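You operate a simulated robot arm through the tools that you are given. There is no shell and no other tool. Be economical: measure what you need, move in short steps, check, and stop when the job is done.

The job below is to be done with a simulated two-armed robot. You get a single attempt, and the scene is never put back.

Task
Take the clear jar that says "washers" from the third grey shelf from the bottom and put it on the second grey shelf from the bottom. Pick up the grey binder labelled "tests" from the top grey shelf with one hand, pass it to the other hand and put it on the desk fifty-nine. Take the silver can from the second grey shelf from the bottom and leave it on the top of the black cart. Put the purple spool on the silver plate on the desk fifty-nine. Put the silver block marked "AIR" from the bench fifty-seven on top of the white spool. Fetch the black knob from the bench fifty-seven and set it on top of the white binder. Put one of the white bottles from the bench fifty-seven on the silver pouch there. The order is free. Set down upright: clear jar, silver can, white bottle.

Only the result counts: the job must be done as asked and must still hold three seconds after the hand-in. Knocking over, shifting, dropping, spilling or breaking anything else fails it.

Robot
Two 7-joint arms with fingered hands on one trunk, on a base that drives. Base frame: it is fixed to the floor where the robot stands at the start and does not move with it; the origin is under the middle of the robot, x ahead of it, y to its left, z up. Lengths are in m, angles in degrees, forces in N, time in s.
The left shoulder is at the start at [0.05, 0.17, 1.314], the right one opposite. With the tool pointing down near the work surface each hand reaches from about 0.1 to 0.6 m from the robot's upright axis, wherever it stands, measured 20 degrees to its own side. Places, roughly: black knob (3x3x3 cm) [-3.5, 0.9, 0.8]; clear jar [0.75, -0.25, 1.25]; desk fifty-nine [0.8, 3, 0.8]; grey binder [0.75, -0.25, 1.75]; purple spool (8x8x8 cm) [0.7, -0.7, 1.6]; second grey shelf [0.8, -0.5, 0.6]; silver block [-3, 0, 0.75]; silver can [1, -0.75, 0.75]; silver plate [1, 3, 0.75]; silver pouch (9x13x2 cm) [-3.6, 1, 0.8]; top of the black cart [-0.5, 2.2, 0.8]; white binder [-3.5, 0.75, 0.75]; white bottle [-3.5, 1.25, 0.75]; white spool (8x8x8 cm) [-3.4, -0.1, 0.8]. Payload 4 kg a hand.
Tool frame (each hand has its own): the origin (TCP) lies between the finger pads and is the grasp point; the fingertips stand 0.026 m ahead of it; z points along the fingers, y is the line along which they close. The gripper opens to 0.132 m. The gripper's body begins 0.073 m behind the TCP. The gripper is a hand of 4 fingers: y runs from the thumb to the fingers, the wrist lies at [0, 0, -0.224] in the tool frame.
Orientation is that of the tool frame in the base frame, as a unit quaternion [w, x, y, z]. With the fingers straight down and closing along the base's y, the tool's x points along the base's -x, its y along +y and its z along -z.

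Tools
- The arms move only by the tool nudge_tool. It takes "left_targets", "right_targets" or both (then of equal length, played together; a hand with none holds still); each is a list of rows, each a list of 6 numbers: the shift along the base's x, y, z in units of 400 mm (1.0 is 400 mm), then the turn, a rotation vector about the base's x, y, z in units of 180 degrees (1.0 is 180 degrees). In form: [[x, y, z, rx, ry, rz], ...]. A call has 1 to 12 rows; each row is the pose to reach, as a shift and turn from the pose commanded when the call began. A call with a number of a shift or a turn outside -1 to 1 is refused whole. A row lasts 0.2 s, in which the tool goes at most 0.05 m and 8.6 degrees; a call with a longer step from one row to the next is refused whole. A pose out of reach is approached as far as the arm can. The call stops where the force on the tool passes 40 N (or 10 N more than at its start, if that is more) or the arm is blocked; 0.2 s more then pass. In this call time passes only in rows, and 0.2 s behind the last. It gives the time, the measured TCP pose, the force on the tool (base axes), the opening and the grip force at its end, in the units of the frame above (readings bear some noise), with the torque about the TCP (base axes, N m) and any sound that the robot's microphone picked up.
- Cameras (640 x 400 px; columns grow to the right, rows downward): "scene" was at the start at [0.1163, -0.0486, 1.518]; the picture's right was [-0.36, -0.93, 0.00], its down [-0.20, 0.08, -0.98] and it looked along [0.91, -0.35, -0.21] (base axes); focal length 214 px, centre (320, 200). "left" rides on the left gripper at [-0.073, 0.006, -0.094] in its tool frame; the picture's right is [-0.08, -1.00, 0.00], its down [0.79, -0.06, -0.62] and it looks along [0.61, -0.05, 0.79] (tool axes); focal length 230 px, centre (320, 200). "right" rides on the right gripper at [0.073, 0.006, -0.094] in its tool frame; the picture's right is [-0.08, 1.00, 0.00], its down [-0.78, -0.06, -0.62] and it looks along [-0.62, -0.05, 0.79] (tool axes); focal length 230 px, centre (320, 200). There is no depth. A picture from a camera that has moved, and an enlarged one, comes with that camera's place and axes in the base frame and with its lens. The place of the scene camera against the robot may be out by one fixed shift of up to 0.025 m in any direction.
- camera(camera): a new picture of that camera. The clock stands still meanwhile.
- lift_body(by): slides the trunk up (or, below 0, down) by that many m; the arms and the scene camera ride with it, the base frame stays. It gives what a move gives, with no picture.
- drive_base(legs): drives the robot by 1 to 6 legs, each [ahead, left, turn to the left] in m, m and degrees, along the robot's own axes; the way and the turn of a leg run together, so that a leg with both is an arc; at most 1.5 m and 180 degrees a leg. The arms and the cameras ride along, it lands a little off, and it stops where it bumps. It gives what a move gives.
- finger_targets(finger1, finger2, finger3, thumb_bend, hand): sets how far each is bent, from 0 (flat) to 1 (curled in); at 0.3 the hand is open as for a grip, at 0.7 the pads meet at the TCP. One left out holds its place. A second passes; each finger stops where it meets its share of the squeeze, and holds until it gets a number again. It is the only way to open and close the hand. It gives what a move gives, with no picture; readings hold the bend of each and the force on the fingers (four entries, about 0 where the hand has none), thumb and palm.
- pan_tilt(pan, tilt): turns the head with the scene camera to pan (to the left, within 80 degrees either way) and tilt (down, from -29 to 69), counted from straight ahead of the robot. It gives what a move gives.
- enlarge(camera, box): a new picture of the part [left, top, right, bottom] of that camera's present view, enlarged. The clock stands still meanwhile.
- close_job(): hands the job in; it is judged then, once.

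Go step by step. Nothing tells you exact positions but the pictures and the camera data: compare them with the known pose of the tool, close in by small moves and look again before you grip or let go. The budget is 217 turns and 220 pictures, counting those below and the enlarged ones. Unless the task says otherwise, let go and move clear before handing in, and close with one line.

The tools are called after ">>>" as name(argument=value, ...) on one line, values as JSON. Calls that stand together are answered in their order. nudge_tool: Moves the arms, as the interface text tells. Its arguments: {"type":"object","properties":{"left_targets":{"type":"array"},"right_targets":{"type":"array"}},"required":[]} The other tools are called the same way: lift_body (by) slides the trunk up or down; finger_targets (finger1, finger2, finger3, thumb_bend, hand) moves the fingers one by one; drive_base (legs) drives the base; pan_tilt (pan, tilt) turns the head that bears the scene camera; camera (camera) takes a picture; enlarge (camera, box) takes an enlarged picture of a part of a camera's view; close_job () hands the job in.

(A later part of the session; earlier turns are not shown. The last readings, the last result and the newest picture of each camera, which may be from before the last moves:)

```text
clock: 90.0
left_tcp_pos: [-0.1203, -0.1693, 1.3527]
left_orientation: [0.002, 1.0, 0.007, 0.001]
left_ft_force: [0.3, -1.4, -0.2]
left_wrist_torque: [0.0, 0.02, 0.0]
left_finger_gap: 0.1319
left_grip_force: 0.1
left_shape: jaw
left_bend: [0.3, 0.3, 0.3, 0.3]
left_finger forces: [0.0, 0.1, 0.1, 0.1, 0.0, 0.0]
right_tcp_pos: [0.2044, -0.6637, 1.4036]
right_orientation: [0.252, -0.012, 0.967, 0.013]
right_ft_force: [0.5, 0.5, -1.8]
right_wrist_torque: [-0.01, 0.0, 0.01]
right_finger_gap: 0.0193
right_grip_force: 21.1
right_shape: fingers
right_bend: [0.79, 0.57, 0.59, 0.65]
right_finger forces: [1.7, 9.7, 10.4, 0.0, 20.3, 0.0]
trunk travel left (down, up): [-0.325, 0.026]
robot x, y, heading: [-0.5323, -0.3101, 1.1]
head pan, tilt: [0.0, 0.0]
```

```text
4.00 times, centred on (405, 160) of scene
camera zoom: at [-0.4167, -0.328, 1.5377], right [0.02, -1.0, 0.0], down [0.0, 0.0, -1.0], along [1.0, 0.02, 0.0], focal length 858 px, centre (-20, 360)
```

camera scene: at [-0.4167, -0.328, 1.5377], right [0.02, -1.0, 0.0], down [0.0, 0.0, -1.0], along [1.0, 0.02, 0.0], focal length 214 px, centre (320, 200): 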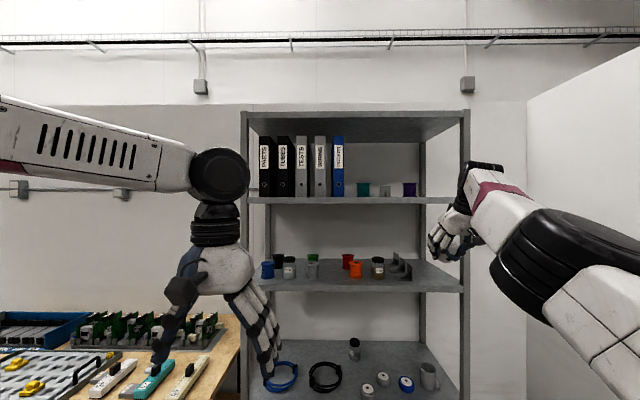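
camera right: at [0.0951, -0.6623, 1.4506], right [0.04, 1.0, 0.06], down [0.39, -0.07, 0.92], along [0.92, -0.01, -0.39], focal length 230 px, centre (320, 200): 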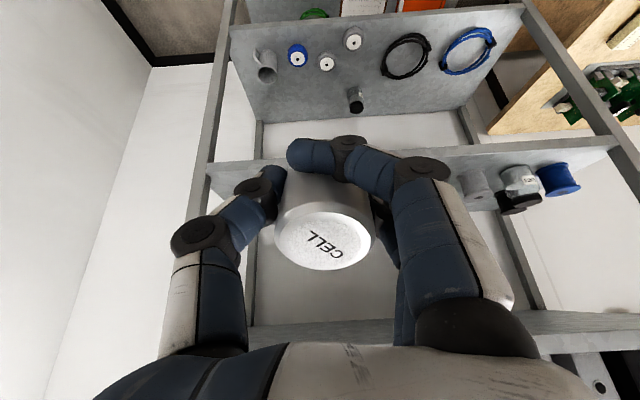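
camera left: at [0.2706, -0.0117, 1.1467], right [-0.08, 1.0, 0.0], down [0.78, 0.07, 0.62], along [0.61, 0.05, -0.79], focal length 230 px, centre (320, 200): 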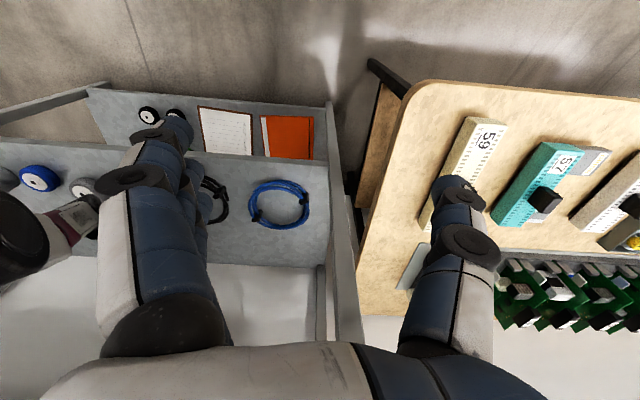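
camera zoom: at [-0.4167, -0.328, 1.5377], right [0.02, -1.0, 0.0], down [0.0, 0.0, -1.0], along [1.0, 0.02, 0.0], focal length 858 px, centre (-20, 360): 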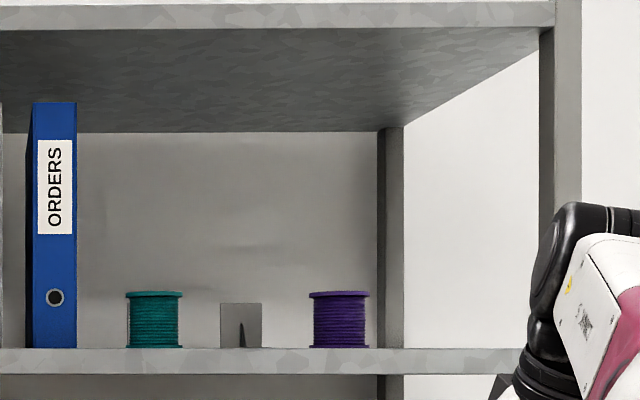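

The "tests" binder is about 5 cm wide, at y ≈-0.19 with its spine near x 0.58, and it has 3.5 cm gaps on both sides. I retract the can hand, shift the robot right, and turn the left hand level at binder height.

>>> nudge_tool(right_targets=[[-0.1, 0, -0.05, 0, 0.02, 0], [-0.2, 0, -0.1, 0, 0.04, 0], [-0.3, 0, -0.15, 0, 0.06, 0], [-0.4, 0, -0.2, 0, 0.08, 0], [-0.5, 0, -0.25, 0, 0.1, 0], [-0.6, 0, -0.3, 0, 0.12, 0], [-0.7, 0, -0.35, 0, 0.14, 0], [-0.75, 0, -0.45, 0, 0.162, 0]])

>>> drive_base(legs=[[0.15, -0.17, -1]])

>>> nudge_tool(left_targets=[[0.02, 0.04, 0.08, 0, -0.045, 0], [0.04, 0.08, 0.16, 0, -0.09, 0], [0.06, 0.12, 0.24, 0, -0.136, 0], [0.08, 0.16, 0.32, 0, -0.181, 0], [0.1, 0.2, 0.4, 0, -0.227, 0], [0.12, 0.24, 0.48, 0, -0.273, 0], [0.14, 0.28, 0.56, 0, -0.318, 0], [0.16, 0.32, 0.64, 0, -0.364, 0], [0.18, 0.36, 0.72, 0, -0.409, 0], [0.2, 0.38, 0.8, 0, -0.455, 0], [0.22, 0.38, 0.86, 0, -0.5, 0]])

>>> camera(camera="scene")

>>> camera(camera="left")

```text
clock: 91.8
left_tcp_pos: [-0.1194, -0.1688, 1.3548]
left_orientation: [0.001, 1.0, 0.007, 0.0]
left_ft_force: [0.0, -0.5, -0.3]
left_wrist_torque: [-0.02, 0.04, -0.02]
left_finger_gap: 0.1318
left_grip_force: 0.0
left_shape: jaw
left_bend: [0.3, 0.3, 0.3, 0.3]
left_finger forces: [0.0, 0.1, 0.1, 0.0, 0.0, 0.0]
right_tcp_pos: [-0.1002, -0.672, 1.218]
right_orientation: [0.002, 0.009, 0.999, 0.043]
right_ft_force: [0.6, 0.8, -2.2]
right_wrist_torque: [0.0, 0.01, 0.0]
right_finger_gap: 0.0185
right_grip_force: 19.8
right_shape: fingers
right_bend: [0.8, 0.57, 0.59, 0.65]
right_finger forces: [1.0, 8.8, 10.7, 0.0, 19.5, 0.1]
trunk travel left (down, up): [-0.325, 0.026]
robot x, y, heading: [-0.5335, -0.3161, 0.8]
head pan, tilt: [0.0, 0.0]
```

```text
clock: 93.9
left_tcp_pos: [0.0334, -0.3408, 1.3542]
left_orientation: [0.003, 1.0, -0.002, 0.002]
left_ft_force: [0.0, 1.0, 0.0]
left_wrist_torque: [0.02, -0.02, -0.01]
left_finger_gap: 0.1319
left_grip_force: 0.1
left_shape: jaw
left_bend: [0.3, 0.3, 0.3, 0.3]
left_finger forces: [0.0, 0.0, 0.0, 0.0, 0.0, 0.0]
right_tcp_pos: [0.0453, -0.8456, 1.2165]
right_orientation: [-0.001, 0.02, 0.999, 0.041]
right_ft_force: [0.2, -1.4, -0.6]
right_wrist_torque: [0.0, -0.01, -0.01]
right_finger_gap: 0.0189
right_grip_force: 20.1
right_shape: fingers
right_bend: [0.8, 0.57, 0.59, 0.65]
right_finger forces: [1.0, 8.9, 10.8, 0.1, 19.5, 0.0]
trunk travel left (down, up): [-0.325, 0.026]
robot x, y, heading: [-0.3816, -0.477, 0.1]
head pan, tilt: [0.0, 0.0]
```

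```text
clock: 96.3
left_tcp_pos: [0.1252, -0.1898, 1.6986]
left_orientation: [-0.001, 0.705, -0.002, 0.709]
left_ft_force: [0.9, -0.3, 0.2]
left_wrist_torque: [0.0, -0.01, 0.04]
left_finger_gap: 0.1321
left_grip_force: 0.1
left_shape: jaw
left_bend: [0.3, 0.3, 0.3, 0.3]
left_finger forces: [0.1, 0.0, 0.1, 0.0, 0.0, 0.0]
right_tcp_pos: [0.0445, -0.8466, 1.2161]
right_orientation: [-0.001, 0.022, 0.999, 0.045]
right_ft_force: [-0.4, 0.0, -1.8]
right_wrist_torque: [0.01, 0.0, -0.01]
right_finger_gap: 0.0189
right_grip_force: 19.8
right_shape: fingers
right_bend: [0.8, 0.57, 0.59, 0.65]
right_finger forces: [0.9, 8.9, 10.6, 0.1, 19.5, 0.0]
trunk travel left (down, up): [-0.325, 0.026]
robot x, y, heading: [-0.3832, -0.4777, -0.4]
head pan, tilt: [0.0, 0.0]
```

```text
141 pictures are left
camera scene: at [-0.2638, -0.4949, 1.5377], right [0.0, -1.0, 0.0], down [0.0, 0.0, -1.0], along [1.0, 0.0, 0.0], focal length 214 px, centre (320, 200)
```

scene: 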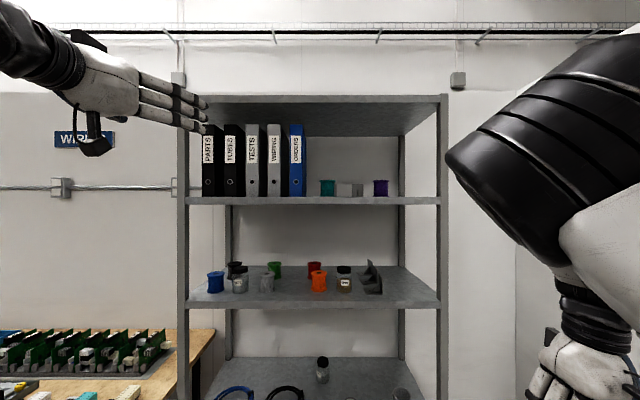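

```text
140 pictures are left
camera left: at [0.0331, -0.195, 1.6248], right [0.0, 1.0, -0.07], down [-0.62, 0.06, 0.78], along [0.79, 0.04, 0.62], focal length 230 px, centre (320, 200)
```

left: 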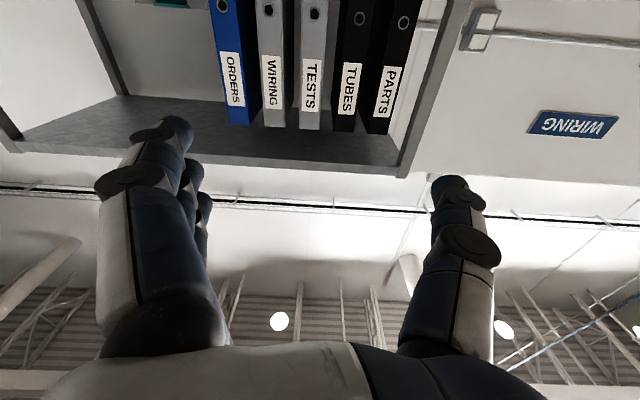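

The left hand is level at binder height and the binder is almost straight ahead, at y ≈-0.212. I drive closer and measure again.

>>> drive_base(legs=[[0.3, 0, 0.3]])

>>> camera(camera="left")

>>> camera(camera="scene")

```text
clock: 98.4
left_tcp_pos: [0.4219, -0.1876, 1.6979]
left_orientation: [-0.001, 0.707, -0.001, 0.708]
left_ft_force: [-0.2, 0.4, -0.7]
left_wrist_torque: [0.0, -0.01, -0.02]
left_finger_gap: 0.1319
left_grip_force: 0.0
left_shape: jaw
left_bend: [0.3, 0.3, 0.3, 0.3]
left_finger forces: [0.1, 0.1, 0.0, 0.1, 0.0, 0.0]
right_tcp_pos: [0.3456, -0.844, 1.216]
right_orientation: [0.0, 0.02, 0.999, 0.044]
right_ft_force: [0.0, 0.0, -1.8]
right_wrist_torque: [-0.01, 0.01, 0.01]
right_finger_gap: 0.0188
right_grip_force: 20.2
right_shape: fingers
right_bend: [0.8, 0.57, 0.59, 0.65]
right_finger forces: [1.0, 9.0, 10.6, 0.1, 19.5, 0.0]
trunk travel left (down, up): [-0.325, 0.026]
robot x, y, heading: [-0.0805, -0.4809, 0.3]
head pan, tilt: [0.0, 0.0]
```

```text
139 pictures are left
camera left: at [0.3305, -0.1928, 1.6245], right [0.0, 1.0, -0.07], down [-0.62, 0.06, 0.78], along [0.79, 0.05, 0.62], focal length 230 px, centre (320, 200)
```

left: 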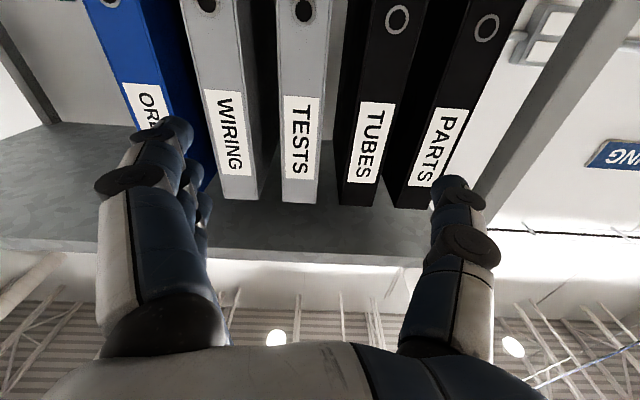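

```text
138 pictures are left
camera scene: at [0.035, -0.4937, 1.5377], right [0.0, -1.0, 0.0], down [0.0, 0.0, -1.0], along [1.0, 0.0, 0.0], focal length 214 px, centre (320, 200)
```

scene: 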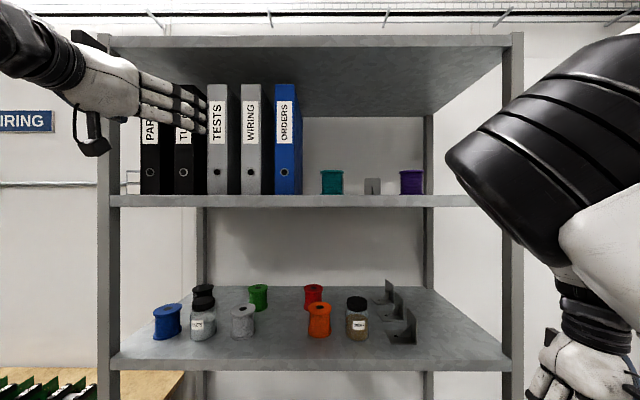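

Two views agree: the binder spine is at x 0.594, y -0.208. I narrow the left hand, drive 6 cm closer and line up.

>>> finger_targets(hand="left", finger1=0.47, finger2=0.47, finger3=0.47, thumb_bend=0.47)

>>> drive_base(legs=[[0.06, 0, -0.3]])

>>> camera(camera="left")

```text
clock: 99.4
left_tcp_pos: [0.4218, -0.1868, 1.6983]
left_orientation: [-0.002, 0.707, -0.001, 0.708]
left_ft_force: [-0.3, 0.1, 0.8]
left_wrist_torque: [0.01, -0.04, -0.02]
left_finger_gap: 0.0812
left_grip_force: 0.0
left_shape: fingers
left_bend: [0.47, 0.47, 0.47, 0.47]
left_finger forces: [0.0, 0.0, 0.1, 0.0, 0.0, 0.0]
right_tcp_pos: [0.3444, -0.8442, 1.2152]
right_orientation: [-0.001, 0.021, 0.999, 0.044]
right_ft_force: [0.2, 0.2, -1.9]
right_wrist_torque: [-0.03, 0.05, 0.06]
right_finger_gap: 0.0187
right_grip_force: 20.2
right_shape: fingers
right_bend: [0.8, 0.57, 0.59, 0.65]
right_finger forces: [1.0, 8.9, 10.7, 0.0, 19.6, 0.0]
trunk travel left (down, up): [-0.325, 0.026]
robot x, y, heading: [-0.0864, -0.4804, 0.3]
head pan, tilt: [0.0, 0.0]
```

```text
clock: 100.4
left_tcp_pos: [0.4864, -0.1896, 1.6968]
left_orientation: [0.0, 0.707, -0.004, 0.707]
left_ft_force: [0.2, -0.1, -0.2]
left_wrist_torque: [0.02, -0.03, -0.02]
left_finger_gap: 0.0815
left_grip_force: 0.0
left_shape: fingers
left_bend: [0.47, 0.47, 0.47, 0.47]
left_finger forces: [0.0, 0.1, 0.0, 0.1, 0.0, 0.1]
right_tcp_pos: [0.4055, -0.847, 1.2157]
right_orientation: [-0.002, 0.024, 0.999, 0.044]
right_ft_force: [0.4, 0.4, -1.8]
right_wrist_torque: [0.01, 0.05, 0.03]
right_finger_gap: 0.0187
right_grip_force: 20.3
right_shape: fingers
right_bend: [0.8, 0.57, 0.59, 0.65]
right_finger forces: [1.0, 8.9, 10.6, 0.0, 19.5, 0.1]
trunk travel left (down, up): [-0.325, 0.026]
robot x, y, heading: [-0.0255, -0.4788, 0.2]
head pan, tilt: [0.0, 0.0]
```

```text
137 pictures are left
camera left: at [0.3948, -0.1948, 1.624], right [0.0, 1.0, -0.07], down [-0.62, 0.06, 0.78], along [0.79, 0.04, 0.62], focal length 230 px, centre (320, 200)
```

left: 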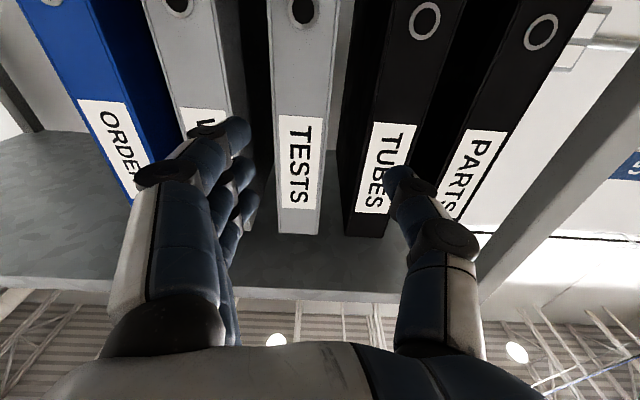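

The measurement repeats at y -0.208. I shift and advance so that the fingertips come just in front of the gaps.

>>> nudge_tool(left_targets=[[0.06, -0.025, 0, 0, 0, 0], [0.13, -0.047, 0, 0, 0, 0]])

>>> camera(camera="left")

>>> enlarge(camera="scene", box=[60, 30, 320, 220])

```text
clock: 101.0
left_tcp_pos: [0.537, -0.2098, 1.6986]
left_orientation: [0.001, 0.707, -0.005, 0.707]
left_ft_force: [0.9, 0.0, -1.3]
left_wrist_torque: [-0.02, -0.05, 0.01]
left_finger_gap: 0.0812
left_grip_force: 0.2
left_shape: fingers
left_bend: [0.47, 0.47, 0.47, 0.47]
left_finger forces: [0.0, 0.0, 0.0, 0.0, 0.0, 0.0]
right_tcp_pos: [0.4056, -0.8462, 1.215]
right_orientation: [-0.001, 0.024, 0.999, 0.046]
right_ft_force: [0.2, -0.6, -1.7]
right_wrist_torque: [0.0, 0.02, 0.04]
right_finger_gap: 0.0188
right_grip_force: 19.9
right_shape: fingers
right_bend: [0.8, 0.57, 0.59, 0.65]
right_finger forces: [1.0, 8.9, 10.7, 0.0, 19.5, 0.0]
trunk travel left (down, up): [-0.325, 0.026]
robot x, y, heading: [-0.0243, -0.4802, -0.2]
head pan, tilt: [0.0, 0.0]
```

```text
136 pictures are left
camera left: at [0.4468, -0.2146, 1.6246], right [0.0, 1.0, -0.07], down [-0.62, 0.06, 0.78], along [0.79, 0.04, 0.62], focal length 230 px, centre (320, 200)
```

left: 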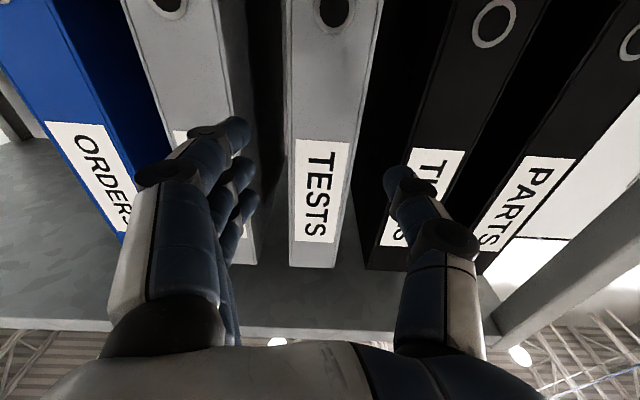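

```text
2.11 times, centred on (190, 125) of scene
camera zoom: at [0.0977, -0.4949, 1.5376], right [0.0, -1.0, 0.0], down [0.0, 0.0, -1.0], along [1.0, 0.0, 0.0], focal length 452 px, centre (594, 358)
```

zoom: 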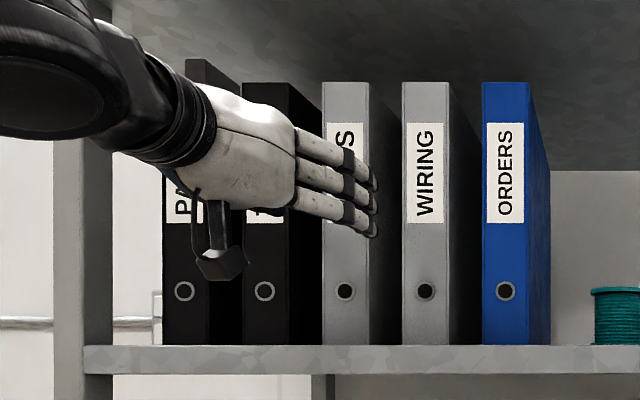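

Fingers and thumb line up with the two gaps. I advance slowly onto the spine.

>>> nudge_tool(left_targets=[[0.06, 0, 0, 0, 0, 0], [0.12, 0, 0, 0, 0, 0], [0.18, 0, 0, 0, 0, 0]])

>>> camera(camera="left")

>>> enlarge(camera="scene", box=[60, 30, 320, 220])

```text
clock: 101.8
left_tcp_pos: [0.61, -0.2101, 1.6986]
left_orientation: [0.001, 0.707, -0.002, 0.707]
left_ft_force: [0.2, 0.1, -0.1]
left_wrist_torque: [0.0, 0.04, 0.0]
left_finger_gap: 0.0811
left_grip_force: 0.0
left_shape: fingers
left_bend: [0.47, 0.47, 0.47, 0.47]
left_finger forces: [0.1, 0.1, 0.0, 0.0, 0.0, 0.0]
right_tcp_pos: [0.405, -0.8474, 1.2149]
right_orientation: [-0.001, 0.024, 0.999, 0.046]
right_ft_force: [0.3, -0.2, -2.5]
right_wrist_torque: [0.03, 0.01, 0.0]
right_finger_gap: 0.0188
right_grip_force: 19.7
right_shape: fingers
right_bend: [0.8, 0.57, 0.59, 0.65]
right_finger forces: [1.1, 9.0, 10.8, 0.0, 19.5, 0.0]
trunk travel left (down, up): [-0.325, 0.026]
robot x, y, heading: [-0.0206, -0.4816, 0.0]
head pan, tilt: [0.0, 0.0]
```

```text
134 pictures are left
camera left: at [0.5182, -0.2143, 1.6249], right [0.0, 1.0, -0.07], down [-0.62, 0.06, 0.78], along [0.79, 0.04, 0.62], focal length 230 px, centre (320, 200)
```

left: 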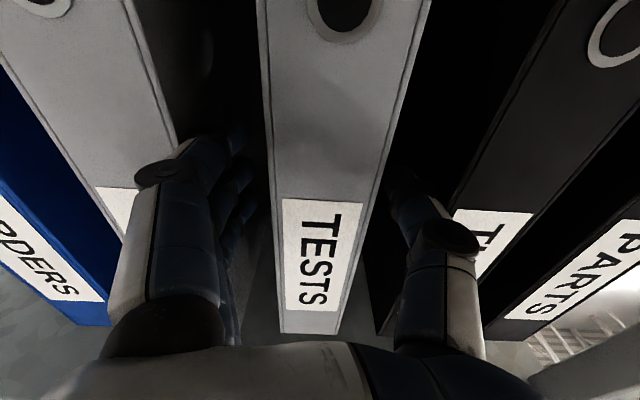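

```text
2.11 times, centred on (190, 125) of scene
camera zoom: at [0.0971, -0.495, 1.5377], right [0.0, -1.0, 0.0], down [0.0, 0.0, -1.0], along [1.0, 0.0, 0.0], focal length 452 px, centre (594, 358)
```

zoom: 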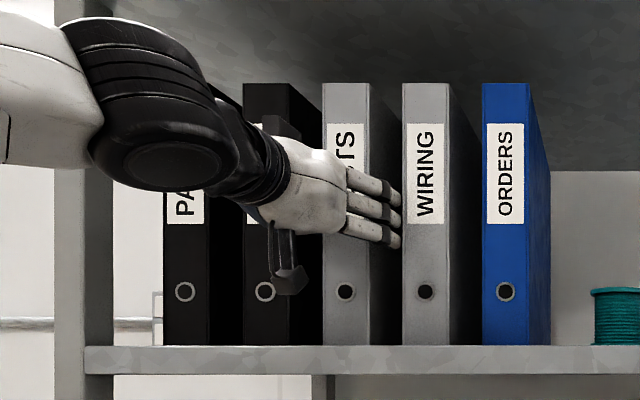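

The knuckles come close to the neighbouring binder, so I narrow the hand a little more before going deeper.

>>> finger_targets(hand="left", finger1=0.525, finger2=0.525, finger3=0.525, thumb_bend=0.525)

>>> nudge_tool(left_targets=[[0.05, 0.005, 0, 0, 0, 0], [0.1, 0.005, 0, 0, 0, 0]])

>>> camera(camera="left")

>>> enlarge(camera="scene", box=[60, 30, 320, 220])

```text
clock: 102.8
left_tcp_pos: [0.6087, -0.2078, 1.6994]
left_orientation: [0.001, 0.707, -0.002, 0.707]
left_ft_force: [0.2, 0.7, 0.7]
left_wrist_torque: [-0.02, -0.04, 0.01]
left_finger_gap: 0.065
left_grip_force: 0.1
left_shape: fingers
left_bend: [0.52, 0.52, 0.52, 0.52]
left_finger forces: [0.2, 0.0, 0.1, 0.0, 0.1, 0.0]
right_tcp_pos: [0.4038, -0.8451, 1.2149]
right_orientation: [-0.001, 0.024, 0.999, 0.045]
right_ft_force: [-0.4, 1.1, -1.0]
right_wrist_torque: [0.02, 0.04, -0.01]
right_finger_gap: 0.0189
right_grip_force: 19.5
right_shape: fingers
right_bend: [0.8, 0.57, 0.59, 0.65]
right_finger forces: [1.0, 9.1, 10.8, 0.1, 19.4, 0.0]
trunk travel left (down, up): [-0.325, 0.026]
robot x, y, heading: [-0.0205, -0.4789, -0.0]
head pan, tilt: [0.0, 0.0]
```

```text
clock: 103.4
left_tcp_pos: [0.6506, -0.2068, 1.6972]
left_orientation: [0.001, 0.707, -0.003, 0.708]
left_ft_force: [-0.2, 0.3, -1.0]
left_wrist_torque: [0.0, 0.01, -0.02]
left_finger_gap: 0.0647
left_grip_force: 0.1
left_shape: fingers
left_bend: [0.52, 0.52, 0.52, 0.52]
left_finger forces: [0.1, 0.0, 0.0, 0.0, 0.0, 0.0]
right_tcp_pos: [0.404, -0.846, 1.2153]
right_orientation: [-0.001, 0.024, 0.999, 0.046]
right_ft_force: [0.2, 0.5, -1.2]
right_wrist_torque: [-0.01, 0.0, 0.0]
right_finger_gap: 0.0188
right_grip_force: 19.9
right_shape: fingers
right_bend: [0.8, 0.57, 0.59, 0.65]
right_finger forces: [1.0, 9.1, 10.8, 0.0, 19.6, 0.0]
trunk travel left (down, up): [-0.325, 0.026]
robot x, y, heading: [-0.0228, -0.4799, -0.0]
head pan, tilt: [0.0, 0.0]
```

```text
132 pictures are left
camera left: at [0.5581, -0.2116, 1.6247], right [0.01, 1.0, -0.07], down [-0.62, 0.06, 0.78], along [0.79, 0.04, 0.62], focal length 230 px, centre (320, 200)
```

left: 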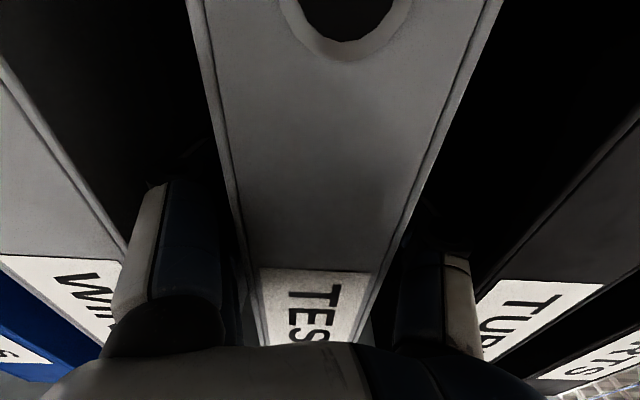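

```text
2.11 times, centred on (190, 125) of scene
camera zoom: at [0.0966, -0.4946, 1.5377], right [0.0, -1.0, 0.0], down [0.0, 0.0, -1.0], along [1.0, 0.0, 0.0], focal length 452 px, centre (594, 358)
```

zoom: 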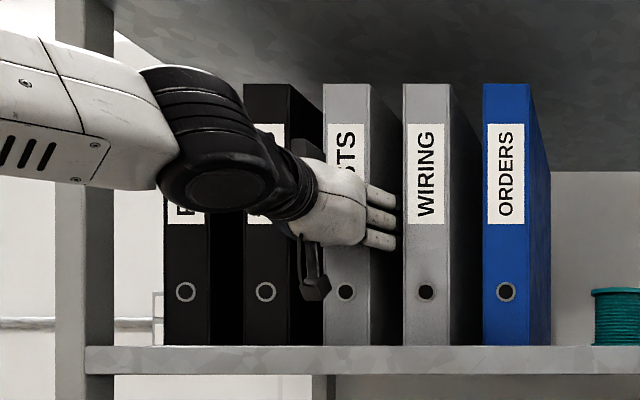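

The hand is 5.6 cm deep around the spine without contact, so I close it.

>>> finger_targets(hand="left", finger1=0.8, finger2=0.8, finger3=0.8, thumb_bend=0.8)

>>> nudge_tool(left_targets=[[0, 0, 0.02, 0, 0, 0], [0, 0, 0.04, 0, 0, 0]])

>>> enlarge(camera="scene", box=[60, 30, 320, 220])

```text
clock: 104.4
left_tcp_pos: [0.6493, -0.206, 1.6989]
left_orientation: [0.001, 0.707, -0.003, 0.708]
left_ft_force: [0.6, -0.9, 1.1]
left_wrist_torque: [0.06, 0.01, -0.13]
left_finger_gap: 0.0529
left_grip_force: 26.2
left_shape: fingers
left_bend: [0.58, 0.58, 0.58, 0.6]
left_finger forces: [8.3, 8.6, 8.9, 0.0, 27.3, 0.0]
right_tcp_pos: [0.404, -0.8461, 1.2168]
right_orientation: [-0.001, 0.023, 0.999, 0.045]
right_ft_force: [0.4, 0.3, -2.5]
right_wrist_torque: [0.02, 0.01, 0.01]
right_finger_gap: 0.0188
right_grip_force: 20.3
right_shape: fingers
right_bend: [0.8, 0.57, 0.59, 0.65]
right_finger forces: [0.9, 9.1, 10.8, 0.0, 19.6, 0.0]
trunk travel left (down, up): [-0.325, 0.026]
robot x, y, heading: [-0.0263, -0.482, 0.2]
head pan, tilt: [0.0, 0.0]
```

```text
clock: 105.0
left_tcp_pos: [0.6493, -0.2056, 1.7139]
left_orientation: [0.0, 0.707, -0.002, 0.707]
left_ft_force: [0.1, -2.1, -6.9]
left_wrist_torque: [-0.04, 0.43, 0.02]
left_finger_gap: 0.0528
left_grip_force: 26.4
left_shape: fingers
left_bend: [0.59, 0.58, 0.57, 0.6]
left_finger forces: [9.8, 8.7, 7.2, 0.1, 26.6, 0.1]
right_tcp_pos: [0.4046, -0.8456, 1.215]
right_orientation: [-0.001, 0.024, 0.999, 0.046]
right_ft_force: [-0.5, 0.7, -2.0]
right_wrist_torque: [0.01, 0.03, -0.03]
right_finger_gap: 0.0189
right_grip_force: 20.2
right_shape: fingers
right_bend: [0.8, 0.57, 0.59, 0.65]
right_finger forces: [0.9, 9.1, 10.8, 0.1, 19.5, 0.0]
trunk travel left (down, up): [-0.325, 0.026]
robot x, y, heading: [-0.0208, -0.4789, -0.2]
head pan, tilt: [0.0, 0.0]
```

```text
2.11 times, centred on (190, 125) of scene
camera zoom: at [0.0966, -0.4943, 1.5377], right [0.0, -1.0, 0.0], down [0.0, 0.0, -1.0], along [1.0, 0.0, 0.0], focal length 452 px, centre (594, 358)
```

zoom: 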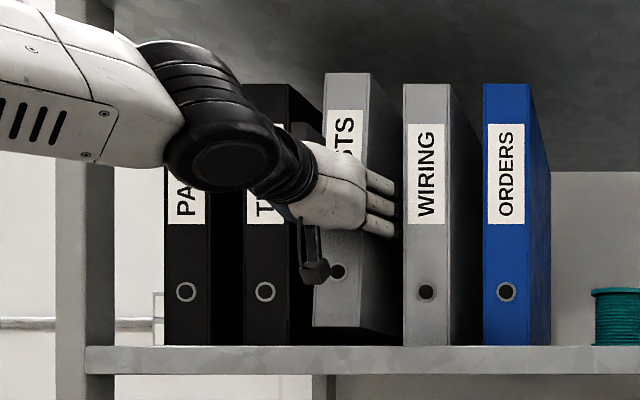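

The binder is lifted 2 cm, held by all fingers, and clear of both neighbours. I drive straight back to draw it out.

>>> drive_base(legs=[[-0.5, 0, 0]])

>>> camera(camera="scene")

>>> camera(camera="left")

```text
clock: 107.9
left_tcp_pos: [0.1579, -0.2022, 1.7141]
left_orientation: [-0.002, 0.707, 0.001, 0.707]
left_ft_force: [-0.2, -0.1, -6.4]
left_wrist_torque: [-0.03, 0.53, 0.0]
left_finger_gap: 0.0525
left_grip_force: 25.1
left_shape: fingers
left_bend: [0.59, 0.58, 0.57, 0.6]
left_finger forces: [9.9, 8.2, 7.3, 0.0, 25.4, 0.0]
right_tcp_pos: [-0.0825, -0.8452, 1.2149]
right_orientation: [-0.001, 0.021, 0.999, 0.045]
right_ft_force: [1.0, -0.2, -1.7]
right_wrist_torque: [0.0, 0.02, -0.01]
right_finger_gap: 0.0186
right_grip_force: 20.0
right_shape: fingers
right_bend: [0.8, 0.57, 0.59, 0.65]
right_finger forces: [1.1, 8.9, 10.7, 0.0, 19.6, 0.1]
trunk travel left (down, up): [-0.325, 0.026]
robot x, y, heading: [-0.5114, -0.48, 0.5]
head pan, tilt: [0.0, 0.0]
```

```text
129 pictures are left
camera scene: at [-0.393, -0.4942, 1.5377], right [0.0, -1.0, 0.0], down [0.0, 0.0, -1.0], along [1.0, 0.0, 0.0], focal length 214 px, centre (320, 200)
```

scene: 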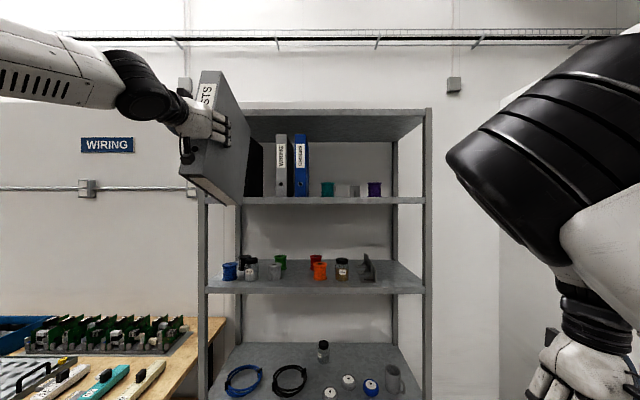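

```text
128 pictures are left
camera left: at [0.0669, -0.2087, 1.6406], right [0.0, 1.0, -0.07], down [-0.62, 0.06, 0.78], along [0.79, 0.05, 0.62], focal length 230 px, centre (320, 200)
```

left: 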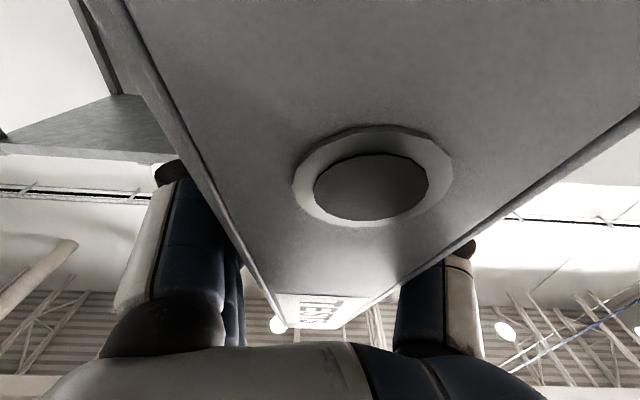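

The binder is out and held well. The cart spans about x -1.06 to -0.26 at y ≥2.05, so I strafe left through the free floor and turn to face it.

>>> drive_base(legs=[[-0.05, 1.3, 0], [0, 0, 90]])

>>> pan_tilt(pan=0, tilt=30)

>>> camera(camera="scene")

>>> pan_tilt(pan=-45, tilt=25)

>>> camera(camera="scene")

```text
clock: 123.3
left_tcp_pos: [-0.8584, 1.5072, 1.714]
left_orientation: [-0.499, 0.502, 0.498, 0.501]
left_ft_force: [-0.7, -0.4, -7.4]
left_wrist_torque: [-0.54, 0.01, 0.0]
left_finger_gap: 0.0524
left_grip_force: 24.5
left_shape: fingers
left_bend: [0.59, 0.58, 0.57, 0.6]
left_finger forces: [9.6, 7.8, 7.4, 0.0, 24.7, 0.0]
right_tcp_pos: [-0.2189, 1.2599, 1.2156]
right_orientation: [-0.032, -0.688, 0.724, 0.029]
right_ft_force: [-0.1, -0.7, -0.7]
right_wrist_torque: [0.01, -0.02, 0.01]
right_finger_gap: 0.0184
right_grip_force: 20.0
right_shape: fingers
right_bend: [0.8, 0.57, 0.59, 0.65]
right_finger forces: [0.4, 8.5, 11.0, 0.1, 19.3, 0.1]
trunk travel left (down, up): [-0.325, 0.026]
robot x, y, heading: [-0.5857, 0.8318, 89.9]
head pan, tilt: [0.0, 0.0]
```

```text
clock: 124.3
left_tcp_pos: [-0.8584, 1.5066, 1.7137]
left_orientation: [-0.499, 0.502, 0.498, 0.501]
left_ft_force: [-0.1, 0.2, -6.5]
left_wrist_torque: [-0.51, 0.0, 0.02]
left_finger_gap: 0.0522
left_grip_force: 24.8
left_shape: fingers
left_bend: [0.59, 0.58, 0.57, 0.6]
left_finger forces: [9.7, 7.8, 7.4, 0.0, 25.0, 0.1]
right_tcp_pos: [-0.2192, 1.2592, 1.2147]
right_orientation: [-0.033, -0.687, 0.725, 0.031]
right_ft_force: [-1.1, 0.1, -2.1]
right_wrist_torque: [0.01, 0.0, -0.01]
right_finger_gap: 0.0186
right_grip_force: 19.7
right_shape: fingers
right_bend: [0.8, 0.57, 0.59, 0.65]
right_finger forces: [0.4, 8.7, 11.1, 0.1, 19.2, 0.1]
trunk travel left (down, up): [-0.325, 0.026]
robot x, y, heading: [-0.5868, 0.8289, 89.8]
head pan, tilt: [0.0, 30.0]
```

```text
127 pictures are left
camera scene: at [-0.5974, 0.9493, 1.4894], right [1.0, 0.0, 0.0], down [0.0, -0.5, -0.87], along [0.0, 0.87, -0.5], focal length 214 px, centre (320, 200)
```

scene: 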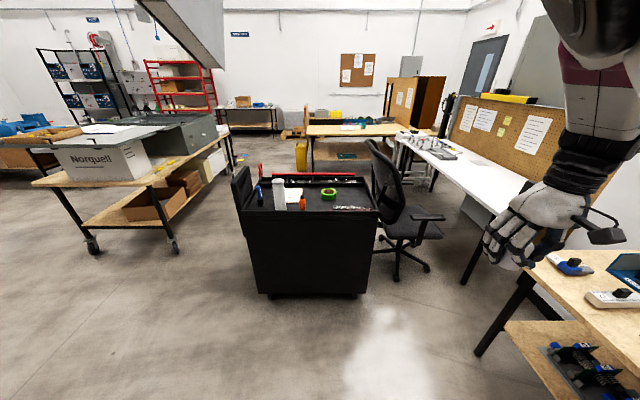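

```text
clock: 125.4
left_tcp_pos: [-0.8591, 1.5077, 1.7127]
left_orientation: [-0.498, 0.503, 0.497, 0.501]
left_ft_force: [0.1, 0.2, -6.8]
left_wrist_torque: [-0.55, 0.01, -0.01]
left_finger_gap: 0.0523
left_grip_force: 25.0
left_shape: fingers
left_bend: [0.59, 0.58, 0.57, 0.6]
left_finger forces: [9.6, 7.8, 7.4, 0.0, 24.9, 0.0]
right_tcp_pos: [-0.2182, 1.2594, 1.2155]
right_orientation: [-0.033, -0.688, 0.724, 0.03]
right_ft_force: [-1.0, -0.2, -1.1]
right_wrist_torque: [-0.03, -0.03, -0.03]
right_finger_gap: 0.0184
right_grip_force: 19.8
right_shape: fingers
right_bend: [0.8, 0.57, 0.59, 0.65]
right_finger forces: [0.4, 8.7, 11.1, 0.0, 19.4, 0.0]
trunk travel left (down, up): [-0.325, 0.026]
robot x, y, heading: [-0.587, 0.8328, 89.7]
head pan, tilt: [-45.0, 25.0]
```

```text
126 pictures are left
camera scene: at [-0.5324, 0.924, 1.4973], right [0.71, -0.71, 0.0], down [-0.3, -0.3, -0.91], along [0.64, 0.64, -0.42], focal length 214 px, centre (320, 200)
```

scene: 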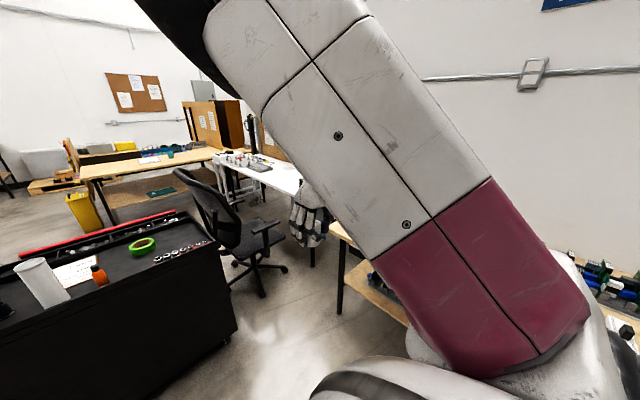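

The cart stands with its near edge at y ≈2.0 and its top at z ≈0.79. I zoom in on its top for a free spot.

>>> pan_tilt(pan=5, tilt=30)

>>> enlarge(camera="scene", box=[240, 140, 440, 260])

>>> camera(camera="right")

```text
clock: 126.6
left_tcp_pos: [-0.8573, 1.5066, 1.7144]
left_orientation: [-0.499, 0.502, 0.498, 0.5]
left_ft_force: [0.4, 0.3, -7.6]
left_wrist_torque: [-0.49, -0.01, 0.03]
left_finger_gap: 0.0521
left_grip_force: 24.8
left_shape: fingers
left_bend: [0.59, 0.58, 0.57, 0.6]
left_finger forces: [9.6, 7.7, 7.4, 0.1, 25.0, 0.0]
right_tcp_pos: [-0.219, 1.2598, 1.2155]
right_orientation: [-0.033, -0.688, 0.724, 0.032]
right_ft_force: [0.0, 0.3, -1.3]
right_wrist_torque: [-0.01, 0.0, 0.02]
right_finger_gap: 0.0184
right_grip_force: 19.6
right_shape: fingers
right_bend: [0.8, 0.57, 0.59, 0.65]
right_finger forces: [0.4, 8.7, 11.0, 0.1, 19.4, 0.0]
trunk travel left (down, up): [-0.325, 0.026]
robot x, y, heading: [-0.5878, 0.8342, 89.8]
head pan, tilt: [5.0, 30.0]
```

```text
3.20 times, centred on (340, 200) of scene
camera zoom: at [-0.6052, 0.9491, 1.4893], right [1.0, 0.08, 0.0], down [0.04, -0.5, -0.87], along [-0.07, 0.86, -0.5], focal length 686 px, centre (256, 200)
```

zoom: 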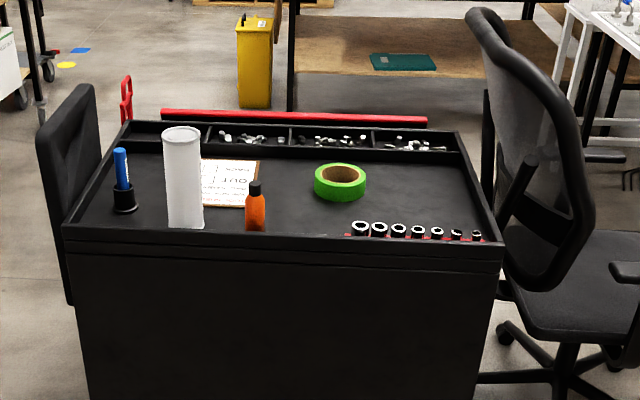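

```text
124 pictures are left
camera right: at [-0.2192, 1.1877, 1.3101], right [-0.99, 0.13, 0.09], down [0.16, 0.78, 0.6], along [0.01, 0.61, -0.79], focal length 230 px, centre (320, 200)
```

right: 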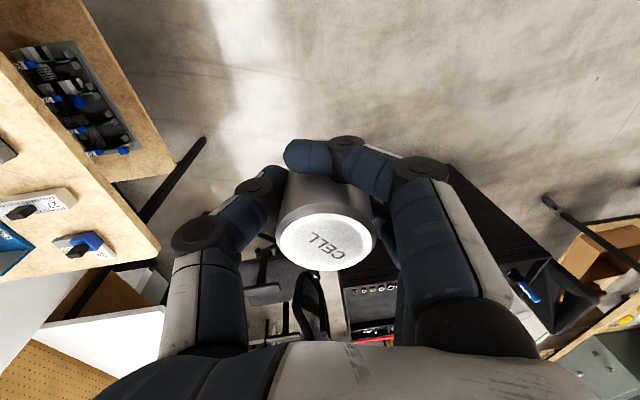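

There is a free part of the tray right of the green tape, around [-0.38, 2.22]. I drive up to the cart, shift a little left, and bring the right hand over it, straightening a 5° lean of the can.

>>> drive_base(legs=[[0.7, 0.06, 0]])

>>> nudge_tool(right_targets=[[-0.04, 0.06, -0.02, 0, -0.01, 0], [-0.08, 0.12, -0.06, 0, -0.02, 0], [-0.12, 0.18, -0.12, 0, -0.028, 0], [-0.16, 0.25, -0.18, 0, -0.028, 0], [-0.2, 0.32, -0.26, 0, -0.028, 0], [-0.24, 0.4, -0.34, 0, -0.028, 0], [-0.25, 0.48, -0.42, 0, -0.028, 0]])

>>> camera(camera="right")

>>> camera(camera="scene")

```text
clock: 130.5
left_tcp_pos: [-0.9138, 2.2143, 1.7133]
left_orientation: [-0.499, 0.503, 0.497, 0.501]
left_ft_force: [-0.2, 0.4, -6.3]
left_wrist_torque: [-0.56, -0.01, -0.01]
left_finger_gap: 0.0524
left_grip_force: 24.9
left_shape: fingers
left_bend: [0.59, 0.58, 0.57, 0.6]
left_finger forces: [9.8, 7.8, 7.4, 0.1, 24.9, 0.0]
right_tcp_pos: [-0.275, 1.9656, 1.2156]
right_orientation: [-0.033, -0.687, 0.725, 0.031]
right_ft_force: [0.5, 0.2, -0.6]
right_wrist_torque: [-0.03, 0.0, 0.0]
right_finger_gap: 0.0183
right_grip_force: 19.7
right_shape: fingers
right_bend: [0.8, 0.57, 0.59, 0.65]
right_finger forces: [0.4, 8.8, 10.9, 0.0, 19.3, 0.0]
trunk travel left (down, up): [-0.325, 0.026]
robot x, y, heading: [-0.6431, 1.541, 89.7]
head pan, tilt: [5.0, 30.0]
```

```text
clock: 132.1
left_tcp_pos: [-0.9124, 2.2166, 1.7123]
left_orientation: [-0.498, 0.503, 0.498, 0.501]
left_ft_force: [0.7, 0.5, -7.3]
left_wrist_torque: [-0.58, -0.03, -0.03]
left_finger_gap: 0.0523
left_grip_force: 25.6
left_shape: fingers
left_bend: [0.59, 0.58, 0.57, 0.6]
left_finger forces: [9.8, 7.9, 7.4, 0.0, 24.9, 0.0]
right_tcp_pos: [-0.3538, 2.1611, 1.0529]
right_orientation: [-0.004, -0.67, 0.742, 0.014]
right_ft_force: [0.1, 0.7, -0.5]
right_wrist_torque: [-0.05, -0.02, 0.0]
right_finger_gap: 0.0182
right_grip_force: 19.6
right_shape: fingers
right_bend: [0.8, 0.57, 0.59, 0.65]
right_finger forces: [0.3, 8.7, 11.1, 0.0, 19.2, 0.0]
trunk travel left (down, up): [-0.325, 0.026]
robot x, y, heading: [-0.6436, 1.5394, 89.8]
head pan, tilt: [5.0, 30.0]
```

```text
123 pictures are left
camera right: at [-0.3638, 2.0895, 1.1466], right [-0.98, 0.18, 0.03], down [0.16, 0.77, 0.62], along [0.09, 0.62, -0.78], focal length 230 px, centre (320, 200)
```

right: 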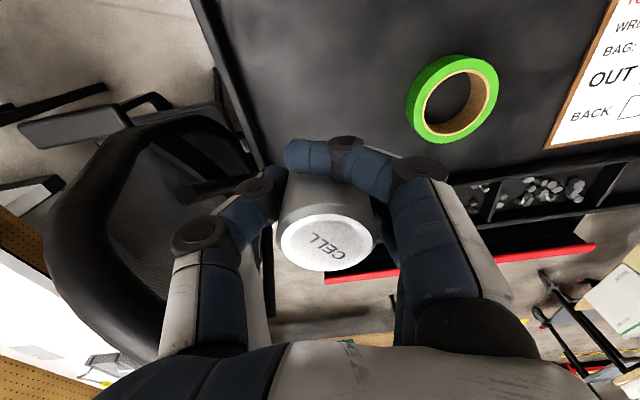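

```text
122 pictures are left
camera scene: at [-0.6613, 1.6571, 1.4891], right [1.0, 0.08, 0.0], down [0.04, -0.5, -0.86], along [-0.07, 0.86, -0.5], focal length 214 px, centre (320, 200)
```

scene: 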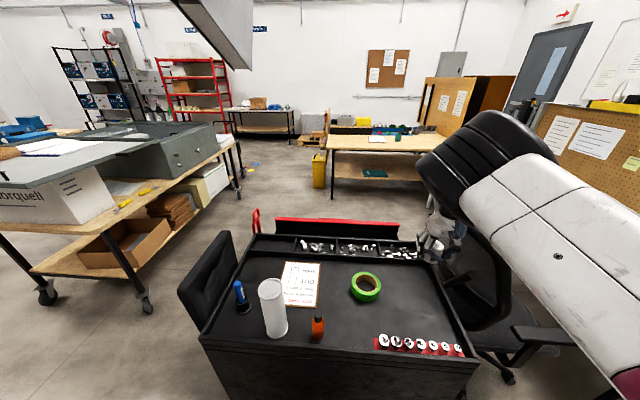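

The free area runs from x -0.49 to -0.26. I centre the can at about [-0.375, 2.21] and lower it.

>>> nudge_tool(right_targets=[[-0.02, 0.04, -0.08, 0, 0, 0], [-0.05, 0.09, -0.16, 0, 0, 0], [-0.053, 0.12, -0.24, 0, 0, 0], [-0.053, 0.12, -0.32, 0, 0, 0], [-0.053, 0.12, -0.4, 0, 0, 0], [-0.053, 0.12, -0.48, 0, 0, 0]])

>>> camera(camera="right")

>>> enlarge(camera="scene", box=[300, 180, 500, 380])

```text
clock: 133.5
left_tcp_pos: [-0.9113, 2.2163, 1.714]
left_orientation: [-0.497, 0.504, 0.496, 0.502]
left_ft_force: [0.9, 1.3, -6.3]
left_wrist_torque: [-0.51, -0.07, 0.02]
left_finger_gap: 0.0525
left_grip_force: 25.3
left_shape: fingers
left_bend: [0.59, 0.58, 0.57, 0.6]
left_finger forces: [9.8, 8.0, 7.4, 0.0, 25.0, 0.1]
right_tcp_pos: [-0.3956, 2.2055, 0.854]
right_orientation: [-0.001, -0.688, 0.726, 0.001]
right_ft_force: [0.3, 0.6, -1.9]
right_wrist_torque: [-0.04, 0.05, 0.0]
right_finger_gap: 0.018
right_grip_force: 19.2
right_shape: fingers
right_bend: [0.8, 0.57, 0.58, 0.65]
right_finger forces: [0.2, 8.6, 11.2, 0.1, 19.0, 0.0]
trunk travel left (down, up): [-0.325, 0.026]
robot x, y, heading: [-0.644, 1.5417, 89.6]
head pan, tilt: [5.0, 30.0]
```

```text
121 pictures are left
camera right: at [-0.4038, 2.1326, 0.9477], right [-0.99, 0.13, 0.0], down [0.1, 0.78, 0.62], along [0.08, 0.61, -0.79], focal length 230 px, centre (320, 200)
```

right: 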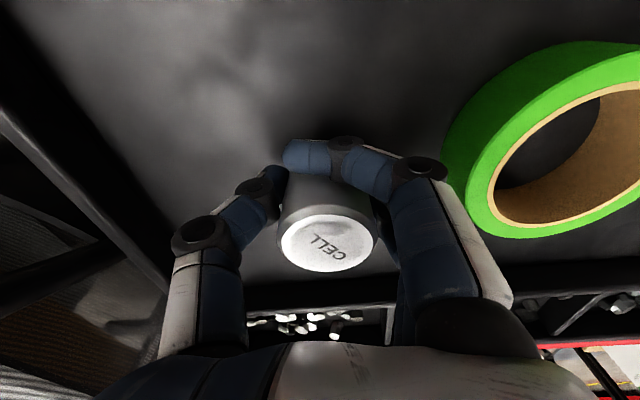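

```text
2.00 times, centred on (400, 280) of scene
camera zoom: at [-0.66, 1.6561, 1.4893], right [1.0, 0.08, 0.0], down [0.04, -0.5, -0.87], along [-0.07, 0.86, -0.5], focal length 429 px, centre (160, 40)
```

zoom: 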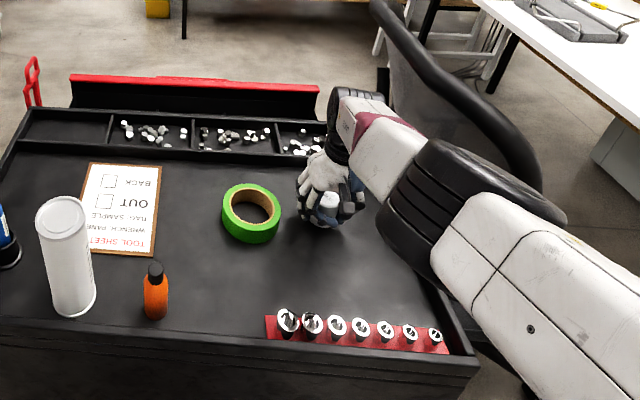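

The can hangs a little above the tray, with the tape close on the left. I shift 3 cm right and lower in small steps.

>>> nudge_tool(right_targets=[[0.04, 0.0, 0, 0, 0, 0], [0.075, 0, 0, 0, 0, 0], [0.075, 0, -0.05, 0, 0, 0], [0.075, 0, -0.09, 0, 0, 0], [0.075, 0, -0.12, 0, 0, 0]])

>>> camera(camera="right")

>>> enlarge(camera="scene", box=[360, 220, 460, 320])

```text
clock: 134.4
left_tcp_pos: [-0.913, 2.2127, 1.7108]
left_orientation: [-0.498, 0.504, 0.498, 0.501]
left_ft_force: [0.2, 1.2, -6.3]
left_wrist_torque: [-0.55, 0.0, 0.0]
left_finger_gap: 0.0523
left_grip_force: 24.8
left_shape: fingers
left_bend: [0.59, 0.58, 0.57, 0.6]
left_finger forces: [9.7, 7.8, 7.5, 0.0, 25.1, 0.0]
right_tcp_pos: [-0.3674, 2.2029, 0.8418]
right_orientation: [0.005, -0.689, 0.725, 0.008]
right_ft_force: [0.3, -8.0, 19.2]
right_wrist_torque: [-0.25, 0.6, 0.18]
right_finger_gap: 0.018
right_grip_force: 31.0
right_shape: fingers
right_bend: [0.8, 0.6, 0.6, 0.66]
right_finger forces: [0.1, 29.5, 11.6, 0.1, 20.7, 0.1]
right hand out of reach, approached as far as the arm can: row 3, 4
trunk travel left (down, up): [-0.325, 0.026]
robot x, y, heading: [-0.6413, 1.5396, 89.5]
head pan, tilt: [5.0, 30.0]
stopped in row 4 (right hand): the force on the tool passed its limit at 51 N (the readings are from after the stop); the commanded pose is now the measured one
```

```text
119 pictures are left
camera right: at [-0.375, 2.1287, 0.9343], right [-0.99, 0.13, 0.01], down [0.1, 0.77, 0.63], along [0.08, 0.63, -0.78], focal length 230 px, centre (320, 200)
```

right: 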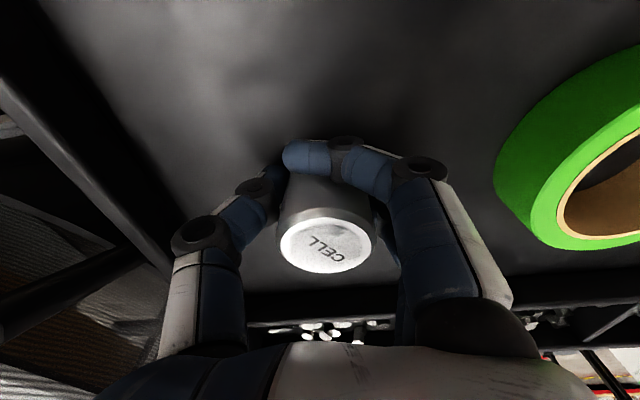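

```text
4.00 times, centred on (410, 270) of scene
camera zoom: at [-0.662, 1.654, 1.4896], right [1.0, 0.08, 0.0], down [0.04, -0.5, -0.87], along [-0.07, 0.86, -0.5], focal length 858 px, centre (-40, -80)
```

zoom: 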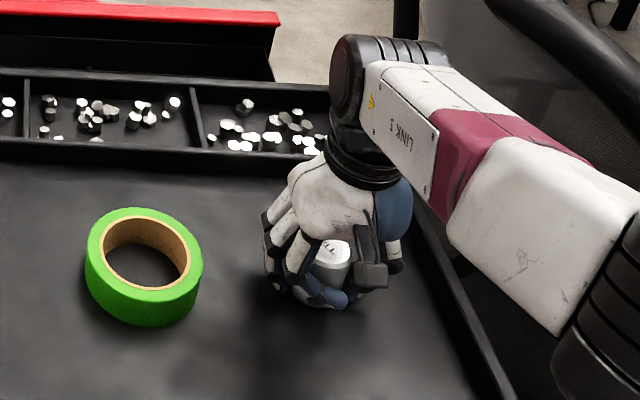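

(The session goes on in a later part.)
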